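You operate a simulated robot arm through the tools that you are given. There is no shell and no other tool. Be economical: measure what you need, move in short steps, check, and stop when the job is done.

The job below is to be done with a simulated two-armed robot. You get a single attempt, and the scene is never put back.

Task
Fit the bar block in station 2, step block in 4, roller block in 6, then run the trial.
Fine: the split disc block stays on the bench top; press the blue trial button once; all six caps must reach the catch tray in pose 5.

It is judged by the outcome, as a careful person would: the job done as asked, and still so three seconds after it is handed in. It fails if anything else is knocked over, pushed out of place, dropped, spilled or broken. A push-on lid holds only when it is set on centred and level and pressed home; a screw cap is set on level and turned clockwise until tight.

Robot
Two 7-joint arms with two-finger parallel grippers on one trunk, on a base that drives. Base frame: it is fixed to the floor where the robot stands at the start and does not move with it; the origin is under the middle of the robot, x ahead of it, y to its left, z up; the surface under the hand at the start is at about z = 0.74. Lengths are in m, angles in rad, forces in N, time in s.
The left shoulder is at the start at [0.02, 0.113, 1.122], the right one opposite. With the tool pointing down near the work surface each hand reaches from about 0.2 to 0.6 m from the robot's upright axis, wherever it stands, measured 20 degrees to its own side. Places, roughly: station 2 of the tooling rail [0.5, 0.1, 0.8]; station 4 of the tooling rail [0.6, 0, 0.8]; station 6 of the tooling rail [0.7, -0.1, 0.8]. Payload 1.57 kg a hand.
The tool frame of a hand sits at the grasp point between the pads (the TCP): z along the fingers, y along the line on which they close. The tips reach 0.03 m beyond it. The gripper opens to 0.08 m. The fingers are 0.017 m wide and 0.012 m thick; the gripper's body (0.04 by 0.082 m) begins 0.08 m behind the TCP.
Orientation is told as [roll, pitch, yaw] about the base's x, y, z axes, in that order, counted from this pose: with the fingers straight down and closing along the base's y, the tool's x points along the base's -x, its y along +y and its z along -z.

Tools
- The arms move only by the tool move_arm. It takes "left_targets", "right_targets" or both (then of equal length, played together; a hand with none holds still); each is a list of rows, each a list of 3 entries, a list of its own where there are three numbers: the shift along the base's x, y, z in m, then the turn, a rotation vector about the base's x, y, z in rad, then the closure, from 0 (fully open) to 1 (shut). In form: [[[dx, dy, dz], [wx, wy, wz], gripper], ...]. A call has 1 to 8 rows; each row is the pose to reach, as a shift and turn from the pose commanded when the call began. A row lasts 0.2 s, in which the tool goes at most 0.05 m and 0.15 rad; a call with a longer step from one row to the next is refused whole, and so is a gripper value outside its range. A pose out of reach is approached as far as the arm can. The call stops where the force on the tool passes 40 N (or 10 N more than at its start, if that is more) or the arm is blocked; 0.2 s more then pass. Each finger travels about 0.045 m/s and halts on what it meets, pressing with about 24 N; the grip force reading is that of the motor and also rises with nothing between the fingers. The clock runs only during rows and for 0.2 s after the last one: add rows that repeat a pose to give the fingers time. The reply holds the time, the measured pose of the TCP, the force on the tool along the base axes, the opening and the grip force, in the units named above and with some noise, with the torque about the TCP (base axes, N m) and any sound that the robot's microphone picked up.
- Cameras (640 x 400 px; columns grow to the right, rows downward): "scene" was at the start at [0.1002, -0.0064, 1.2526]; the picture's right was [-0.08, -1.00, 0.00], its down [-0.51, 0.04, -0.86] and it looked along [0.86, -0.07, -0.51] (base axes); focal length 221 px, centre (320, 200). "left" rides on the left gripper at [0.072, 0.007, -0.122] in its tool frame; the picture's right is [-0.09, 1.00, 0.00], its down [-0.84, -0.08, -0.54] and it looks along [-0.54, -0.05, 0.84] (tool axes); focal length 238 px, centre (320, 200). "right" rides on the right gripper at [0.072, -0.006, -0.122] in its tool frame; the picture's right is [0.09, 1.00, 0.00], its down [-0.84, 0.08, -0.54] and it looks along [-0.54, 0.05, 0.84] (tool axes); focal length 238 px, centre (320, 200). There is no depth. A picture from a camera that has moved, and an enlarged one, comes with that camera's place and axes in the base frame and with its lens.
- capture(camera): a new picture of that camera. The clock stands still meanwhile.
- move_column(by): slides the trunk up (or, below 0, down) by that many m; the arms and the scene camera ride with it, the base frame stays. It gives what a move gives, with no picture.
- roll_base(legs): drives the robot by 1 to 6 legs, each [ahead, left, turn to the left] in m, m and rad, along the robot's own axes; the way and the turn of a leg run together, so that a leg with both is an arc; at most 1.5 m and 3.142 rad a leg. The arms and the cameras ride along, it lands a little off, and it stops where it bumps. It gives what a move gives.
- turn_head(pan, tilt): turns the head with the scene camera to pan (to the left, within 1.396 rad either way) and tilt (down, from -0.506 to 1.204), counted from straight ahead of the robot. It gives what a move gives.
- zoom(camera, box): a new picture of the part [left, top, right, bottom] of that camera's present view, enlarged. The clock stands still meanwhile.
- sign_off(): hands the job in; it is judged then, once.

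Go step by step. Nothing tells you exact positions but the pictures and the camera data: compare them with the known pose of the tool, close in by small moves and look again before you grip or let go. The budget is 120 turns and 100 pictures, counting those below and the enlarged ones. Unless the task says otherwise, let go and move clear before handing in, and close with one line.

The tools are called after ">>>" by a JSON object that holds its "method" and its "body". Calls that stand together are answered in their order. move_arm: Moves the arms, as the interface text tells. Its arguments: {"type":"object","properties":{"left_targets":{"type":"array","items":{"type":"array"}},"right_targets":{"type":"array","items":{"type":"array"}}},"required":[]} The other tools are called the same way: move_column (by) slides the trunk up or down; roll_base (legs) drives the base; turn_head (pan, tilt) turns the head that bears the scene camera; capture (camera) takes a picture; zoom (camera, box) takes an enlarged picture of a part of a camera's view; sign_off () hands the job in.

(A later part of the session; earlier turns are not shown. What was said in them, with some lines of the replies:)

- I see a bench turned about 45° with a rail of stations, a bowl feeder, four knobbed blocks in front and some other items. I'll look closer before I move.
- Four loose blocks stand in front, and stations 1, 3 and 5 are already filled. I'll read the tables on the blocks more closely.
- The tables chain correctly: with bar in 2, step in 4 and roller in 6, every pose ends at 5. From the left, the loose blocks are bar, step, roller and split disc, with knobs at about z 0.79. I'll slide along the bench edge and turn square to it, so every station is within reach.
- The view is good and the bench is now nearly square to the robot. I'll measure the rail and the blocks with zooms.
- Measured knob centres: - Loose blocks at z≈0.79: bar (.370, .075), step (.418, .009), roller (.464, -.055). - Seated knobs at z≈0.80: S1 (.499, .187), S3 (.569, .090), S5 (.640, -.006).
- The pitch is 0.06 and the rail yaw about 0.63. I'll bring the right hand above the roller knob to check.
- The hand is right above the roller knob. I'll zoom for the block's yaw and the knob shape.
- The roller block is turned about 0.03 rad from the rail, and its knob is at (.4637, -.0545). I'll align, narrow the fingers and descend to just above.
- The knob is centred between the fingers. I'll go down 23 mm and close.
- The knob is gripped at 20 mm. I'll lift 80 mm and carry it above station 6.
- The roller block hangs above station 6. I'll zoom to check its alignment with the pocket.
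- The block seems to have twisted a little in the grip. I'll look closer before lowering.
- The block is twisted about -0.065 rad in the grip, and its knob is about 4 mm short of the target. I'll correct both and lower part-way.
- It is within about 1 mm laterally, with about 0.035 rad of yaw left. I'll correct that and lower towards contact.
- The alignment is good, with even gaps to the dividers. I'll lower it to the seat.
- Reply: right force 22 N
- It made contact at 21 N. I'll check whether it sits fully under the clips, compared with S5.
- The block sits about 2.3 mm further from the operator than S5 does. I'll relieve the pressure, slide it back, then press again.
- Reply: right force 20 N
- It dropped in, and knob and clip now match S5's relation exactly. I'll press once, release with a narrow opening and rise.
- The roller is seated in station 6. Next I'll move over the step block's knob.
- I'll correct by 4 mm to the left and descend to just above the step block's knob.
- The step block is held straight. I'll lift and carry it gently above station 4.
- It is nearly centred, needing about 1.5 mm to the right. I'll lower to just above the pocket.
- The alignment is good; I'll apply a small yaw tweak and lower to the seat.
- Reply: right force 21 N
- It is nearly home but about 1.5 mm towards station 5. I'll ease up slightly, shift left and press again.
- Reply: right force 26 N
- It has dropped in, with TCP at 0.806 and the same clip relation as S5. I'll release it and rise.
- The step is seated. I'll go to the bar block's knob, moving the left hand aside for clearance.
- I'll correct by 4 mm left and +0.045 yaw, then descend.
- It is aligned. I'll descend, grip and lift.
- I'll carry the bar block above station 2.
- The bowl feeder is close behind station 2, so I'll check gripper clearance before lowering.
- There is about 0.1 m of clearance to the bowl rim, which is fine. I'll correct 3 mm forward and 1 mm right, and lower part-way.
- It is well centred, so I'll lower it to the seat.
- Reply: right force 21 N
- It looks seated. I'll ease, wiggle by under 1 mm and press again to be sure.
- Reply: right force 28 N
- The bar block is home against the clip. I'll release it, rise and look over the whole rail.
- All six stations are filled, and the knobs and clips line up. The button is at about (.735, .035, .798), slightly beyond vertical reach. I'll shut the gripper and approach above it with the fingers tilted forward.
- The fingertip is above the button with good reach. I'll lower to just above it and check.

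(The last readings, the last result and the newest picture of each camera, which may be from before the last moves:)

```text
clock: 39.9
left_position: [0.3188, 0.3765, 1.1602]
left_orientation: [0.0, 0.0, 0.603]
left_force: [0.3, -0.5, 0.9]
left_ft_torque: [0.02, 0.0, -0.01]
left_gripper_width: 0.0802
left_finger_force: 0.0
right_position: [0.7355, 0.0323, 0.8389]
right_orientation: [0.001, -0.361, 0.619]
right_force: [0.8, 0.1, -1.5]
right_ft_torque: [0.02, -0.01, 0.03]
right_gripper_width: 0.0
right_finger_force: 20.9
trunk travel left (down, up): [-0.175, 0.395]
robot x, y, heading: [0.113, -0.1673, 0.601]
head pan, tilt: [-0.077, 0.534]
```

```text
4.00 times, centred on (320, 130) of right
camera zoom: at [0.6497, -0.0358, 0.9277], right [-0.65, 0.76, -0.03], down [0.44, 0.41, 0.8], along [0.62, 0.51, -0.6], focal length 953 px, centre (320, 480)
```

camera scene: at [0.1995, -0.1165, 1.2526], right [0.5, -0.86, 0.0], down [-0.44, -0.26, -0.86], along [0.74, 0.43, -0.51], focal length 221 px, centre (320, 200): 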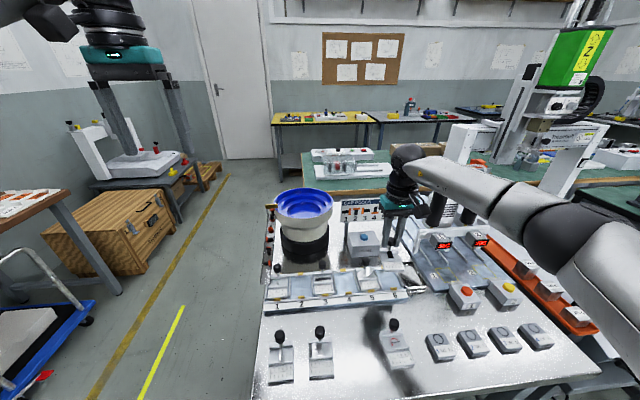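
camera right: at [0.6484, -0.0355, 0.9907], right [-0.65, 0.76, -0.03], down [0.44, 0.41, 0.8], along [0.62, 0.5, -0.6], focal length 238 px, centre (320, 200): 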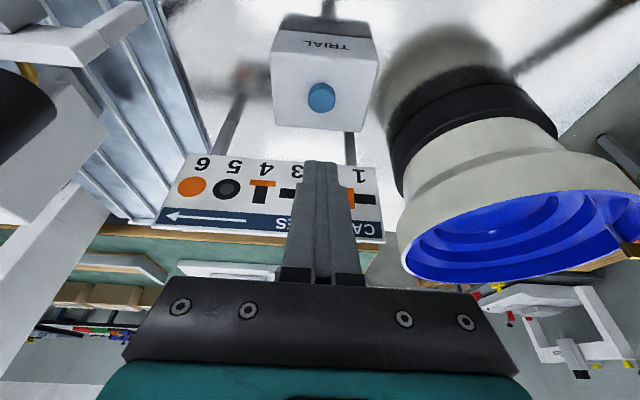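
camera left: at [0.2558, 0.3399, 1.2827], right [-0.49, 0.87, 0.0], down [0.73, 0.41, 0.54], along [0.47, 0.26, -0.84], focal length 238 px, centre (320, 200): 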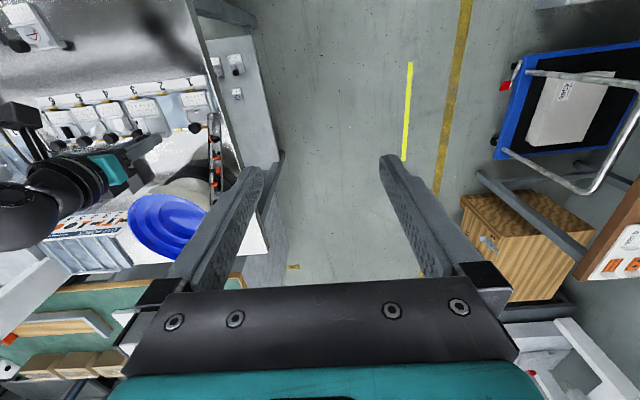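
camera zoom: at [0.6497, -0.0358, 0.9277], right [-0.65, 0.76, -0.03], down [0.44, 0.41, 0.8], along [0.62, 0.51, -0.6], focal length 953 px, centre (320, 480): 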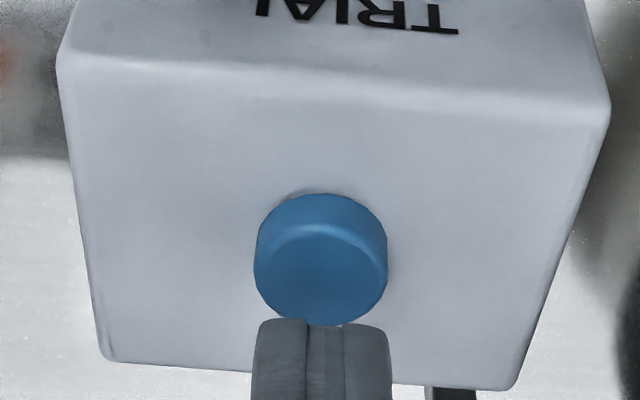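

The tip is laterally centred but about 4–6 mm too far forward. I'll shift back and press the button once.

>>> {"method": "move_arm", "body": {"right_targets": [[[-0.005, -0.0035, 0], [0, 0, 0], 1], [[-0.005, -0.0035, -0.005], [0, 0, 0], 1], [[-0.005, -0.0035, -0.009], [0, 0, 0], 1], [[-0.005, -0.0035, -0.012], [0, 0, 0], 1], [[-0.005, -0.0035, -0.015], [0, 0, 0], 1]]}}

>>> {"method": "zoom", "body": {"camera": "scene", "box": [260, 180, 440, 310]}}

```text
clock: 41.1
left_position: [0.3174, 0.3753, 1.1608]
left_orientation: [-0.002, 0.0, 0.601]
left_force: [0.7, 0.4, 0.3]
left_ft_torque: [-0.01, 0.02, 0.03]
left_gripper_width: 0.0799
left_finger_force: 0.1
right_position: [0.7305, 0.0296, 0.8259]
right_orientation: [0.0, -0.364, 0.62]
right_force: [2.1, 0.1, 4.2]
right_ft_torque: [-0.02, -0.06, 0.02]
right_gripper_width: 0.0
right_finger_force: 21.2
trunk travel left (down, up): [-0.175, 0.395]
robot x, y, heading: [0.1142, -0.1668, 0.6]
head pan, tilt: [-0.077, 0.534]
heard: click
```

```text
3.08 times, centred on (350, 245) of scene
camera zoom: at [0.1992, -0.1166, 1.2527], right [0.5, -0.86, 0.0], down [-0.44, -0.26, -0.86], along [0.74, 0.43, -0.51], focal length 681 px, centre (228, 62)
```

zoom: 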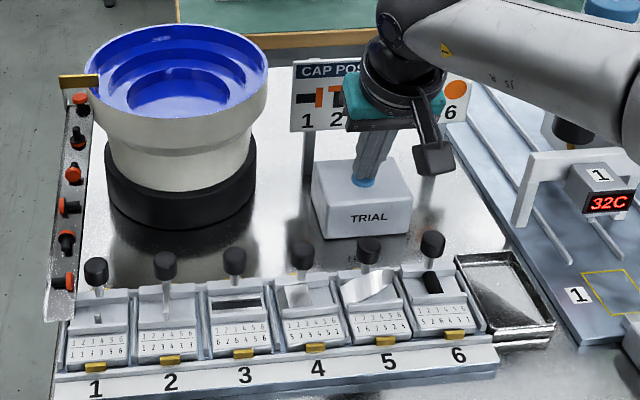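

It clicked. I'll lift off the button, rise clear and watch the caps run.

>>> {"method": "move_arm", "body": {"right_targets": [[[-0.001, -0.001, 0.02], [0, 0, 0], 1], [[-0.005, -0.004, 0.06], [0, 0, 0], 1], [[-0.01, -0.008, 0.1], [0, 0, 0], 1], [[-0.03, -0.02, 0.14], [0, 0, 0], 1], [[-0.05, -0.035, 0.17], [0, 0, 0], 1], [[-0.05, -0.035, 0.17], [0, 0, 0], 1]]}}

>>> {"method": "zoom", "body": {"camera": "scene", "box": [250, 190, 440, 320]}}

```text
clock: 42.5
left_position: [0.3177, 0.3759, 1.1609]
left_orientation: [-0.002, 0.0, 0.605]
left_force: [0.1, 0.7, 0.7]
left_ft_torque: [-0.02, 0.0, -0.04]
left_gripper_width: 0.0801
left_finger_force: 0.0
right_position: [0.6794, -0.0078, 0.9959]
right_orientation: [0.0, -0.358, 0.62]
right_force: [0.1, 0.0, 0.1]
right_ft_torque: [0.01, -0.01, 0.0]
right_gripper_width: 0.0
right_finger_force: 20.9
trunk travel left (down, up): [-0.175, 0.395]
robot x, y, heading: [0.1132, -0.1695, 0.598]
head pan, tilt: [-0.077, 0.534]
```

```text
3.08 times, centred on (345, 255) of scene
camera zoom: at [0.1994, -0.1163, 1.2526], right [0.5, -0.86, 0.0], down [-0.44, -0.26, -0.86], along [0.74, 0.43, -0.51], focal length 681 px, centre (243, 31)
```

zoom: 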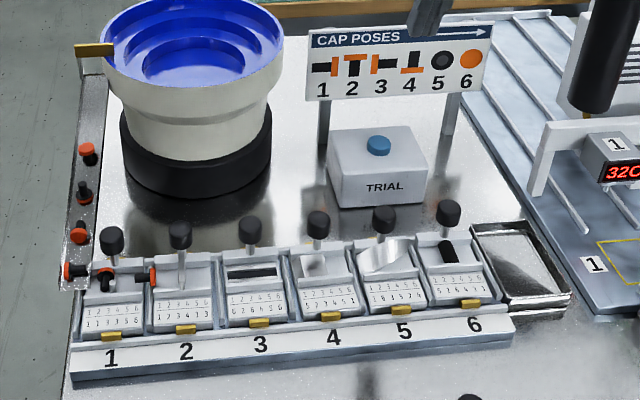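

The caps are moving. I'll let the clock run while holding still, clear of the work.

>>> {"method": "move_arm", "body": {"right_targets": [[[0, 0, 0], [0, 0, 0], 1], [[0, 0, 0], [0, 0, 0], 1], [[0, 0, 0], [0, 0, 0], 1], [[0, 0, 0], [0, 0, 0], 1], [[0, 0, 0], [0, 0, 0], 1], [[0, 0, 0], [0, 0, 0], 1], [[0, 0, 0], [0, 0, 0], 1], [[0, 0, 0], [0, 0, 0], 1]]}}

>>> {"method": "zoom", "body": {"camera": "scene", "box": [250, 190, 440, 320]}}

```text
clock: 44.3
left_position: [0.317, 0.3759, 1.1608]
left_orientation: [0.0, 0.001, 0.603]
left_force: [0.7, 0.1, 0.8]
left_ft_torque: [0.01, 0.02, -0.01]
left_gripper_width: 0.0799
left_finger_force: 0.1
right_position: [0.6784, -0.0069, 0.9953]
right_orientation: [-0.002, -0.36, 0.619]
right_force: [-0.1, 0.2, 0.0]
right_ft_torque: [0.02, 0.03, 0.0]
right_gripper_width: 0.0001
right_finger_force: 21.4
trunk travel left (down, up): [-0.175, 0.395]
robot x, y, heading: [0.1117, -0.1706, 0.603]
head pan, tilt: [-0.077, 0.534]
```

```text
3.08 times, centred on (345, 255) of scene
camera zoom: at [0.1994, -0.1164, 1.2526], right [0.5, -0.86, 0.0], down [-0.44, -0.26, -0.86], along [0.74, 0.43, -0.51], focal length 681 px, centre (243, 31)
```

zoom: 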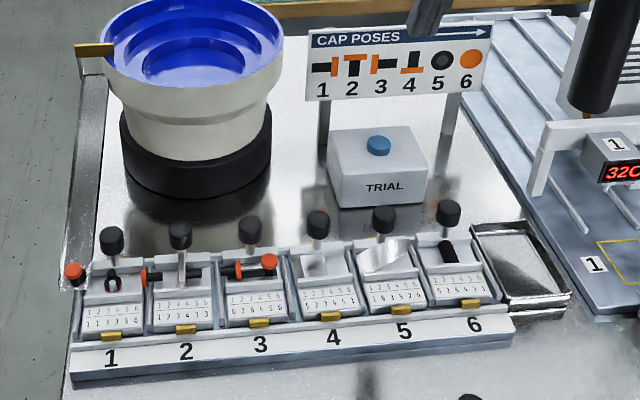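

The run is going well. I'll keep waiting.

>>> {"method": "move_arm", "body": {"right_targets": [[[0, 0, 0], [0, 0, 0], 1], [[0, 0, 0], [0, 0, 0], 1], [[0, 0, 0], [0, 0, 0], 1], [[0, 0, 0], [0, 0, 0], 1], [[0, 0, 0], [0, 0, 0], 1], [[0, 0, 0], [0, 0, 0], 1], [[0, 0, 0], [0, 0, 0], 1], [[0, 0, 0], [0, 0, 0], 1]]}}

>>> {"method": "move_arm", "body": {"right_targets": [[[0, 0, 0], [0, 0, 0], 1], [[0, 0, 0], [0, 0, 0], 1], [[0, 0, 0], [0, 0, 0], 1], [[0, 0, 0], [0, 0, 0], 1], [[0, 0, 0], [0, 0, 0], 1], [[0, 0, 0], [0, 0, 0], 1], [[0, 0, 0], [0, 0, 0], 1], [[0, 0, 0], [0, 0, 0], 1]]}}

>>> {"method": "zoom", "body": {"camera": "scene", "box": [250, 190, 440, 320]}}

```text
clock: 46.1
left_position: [0.3178, 0.3747, 1.1603]
left_orientation: [0.0, -0.002, 0.603]
left_force: [-0.8, 0.2, -0.3]
left_ft_torque: [-0.02, 0.01, 0.01]
left_gripper_width: 0.0797
left_finger_force: 0.1
right_position: [0.6811, -0.0078, 0.9952]
right_orientation: [0.001, -0.36, 0.619]
right_force: [-0.4, -0.1, -0.3]
right_ft_torque: [0.03, -0.01, 0.0]
right_gripper_width: 0.0003
right_finger_force: 21.5
trunk travel left (down, up): [-0.175, 0.395]
robot x, y, heading: [0.1118, -0.1695, 0.606]
head pan, tilt: [-0.077, 0.534]
```

```text
clock: 47.9
left_position: [0.3179, 0.3759, 1.1607]
left_orientation: [0.0, 0.0, 0.603]
left_force: [0.3, 0.1, -0.3]
left_ft_torque: [0.02, -0.03, -0.05]
left_gripper_width: 0.0804
left_finger_force: 0.0
right_position: [0.6807, -0.0065, 0.9965]
right_orientation: [0.001, -0.359, 0.619]
right_force: [-0.3, 0.0, 0.1]
right_ft_torque: [0.02, 0.0, -0.03]
right_gripper_width: 0.0
right_finger_force: 21.2
trunk travel left (down, up): [-0.175, 0.395]
robot x, y, heading: [0.1122, -0.1646, 0.602]
head pan, tilt: [-0.077, 0.534]
```

```text
3.08 times, centred on (345, 255) of scene
camera zoom: at [0.1994, -0.1164, 1.2526], right [0.5, -0.86, 0.0], down [-0.44, -0.26, -0.86], along [0.74, 0.43, -0.51], focal length 681 px, centre (243, 31)
```

zoom: 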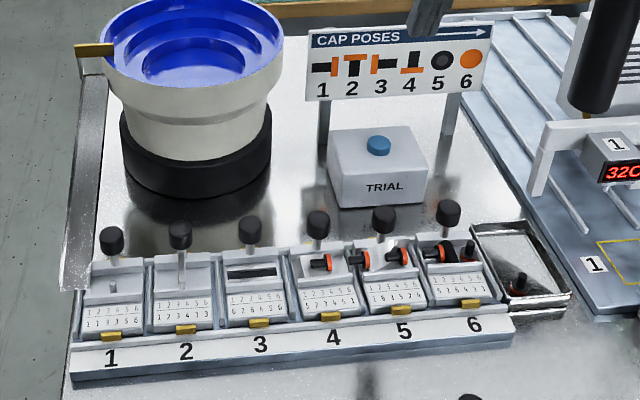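

>>> {"method": "move_arm", "body": {"right_targets": [[[0, 0, 0], [0, 0, 0], 1], [[0, 0, 0], [0, 0, 0], 1], [[0, 0, 0], [0, 0, 0], 1], [[0, 0, 0], [0, 0, 0], 1], [[0, 0, 0], [0, 0, 0], 1], [[0, 0, 0], [0, 0, 0], 1], [[0, 0, 0], [0, 0, 0], 1], [[0, 0, 0], [0, 0, 0], 1]]}}

>>> {"method": "move_arm", "body": {"right_targets": [[[0, 0, 0], [0, 0, 0], 1], [[0, 0, 0], [0, 0, 0], 1], [[0, 0, 0], [0, 0, 0], 1], [[0, 0, 0], [0, 0, 0], 1], [[0, 0, 0], [0, 0, 0], 1], [[0, 0, 0], [0, 0, 0], 1], [[0, 0, 0], [0, 0, 0], 1], [[0, 0, 0], [0, 0, 0], 1]]}}

>>> {"method": "zoom", "body": {"camera": "scene", "box": [250, 190, 440, 320]}}

>>> {"method": "zoom", "body": {"camera": "scene", "box": [380, 245, 440, 295]}}

```text
clock: 49.7
left_position: [0.3171, 0.3753, 1.1612]
left_orientation: [0.0, -0.001, 0.605]
left_force: [-0.5, -0.3, 0.1]
left_ft_torque: [0.02, 0.01, -0.02]
left_gripper_width: 0.0799
left_finger_force: 0.0
right_position: [0.6801, -0.0077, 0.9963]
right_orientation: [-0.001, -0.36, 0.621]
right_force: [-0.4, 0.3, 0.6]
right_ft_torque: [0.03, 0.0, -0.01]
right_gripper_width: 0.0
right_finger_force: 21.2
trunk travel left (down, up): [-0.175, 0.395]
robot x, y, heading: [0.1148, -0.1687, 0.599]
head pan, tilt: [-0.077, 0.534]
```

```text
clock: 51.5
left_position: [0.3165, 0.3768, 1.1608]
left_orientation: [-0.001, 0.001, 0.603]
left_force: [0.3, 0.6, 0.2]
left_ft_torque: [0.0, 0.01, 0.0]
left_gripper_width: 0.0797
left_finger_force: 0.0
right_position: [0.6806, -0.0064, 0.9959]
right_orientation: [0.0, -0.358, 0.62]
right_force: [0.1, 0.2, -0.1]
right_ft_torque: [-0.03, 0.03, -0.03]
right_gripper_width: 0.0001
right_finger_force: 21.2
trunk travel left (down, up): [-0.175, 0.395]
robot x, y, heading: [0.1142, -0.1708, 0.605]
head pan, tilt: [-0.077, 0.534]
```

```text
3.08 times, centred on (345, 255) of scene
camera zoom: at [0.1994, -0.1164, 1.2526], right [0.5, -0.86, 0.0], down [-0.44, -0.26, -0.86], along [0.74, 0.43, -0.51], focal length 681 px, centre (243, 31)
```

zoom: 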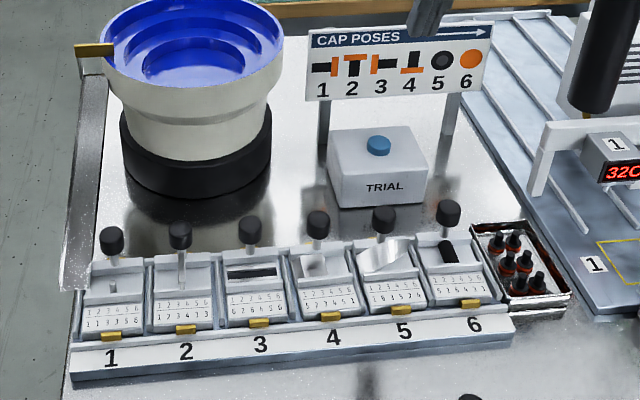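

```text
8.00 times, centred on (410, 270) of scene
camera zoom: at [0.1994, -0.1164, 1.2526], right [0.5, -0.86, 0.0], down [-0.44, -0.26, -0.86], along [0.74, 0.43, -0.51], focal length 1770 px, centre (-400, -360)
```

zoom: 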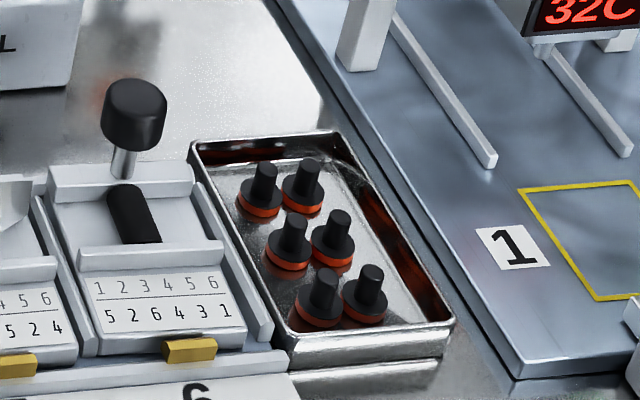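

All six caps stand in the catch tray in the same pose, 5. The split disc block is still on the bench and the hands are clear, so I'll hand in.

>>> {"method": "sign_off", "body": {}}

```text
The job is handed in.
```

The bar, step and roller blocks are fitted in stations 2, 4 and 6. I pressed the trial button once, and all six caps reached the catch tray in pose 5.
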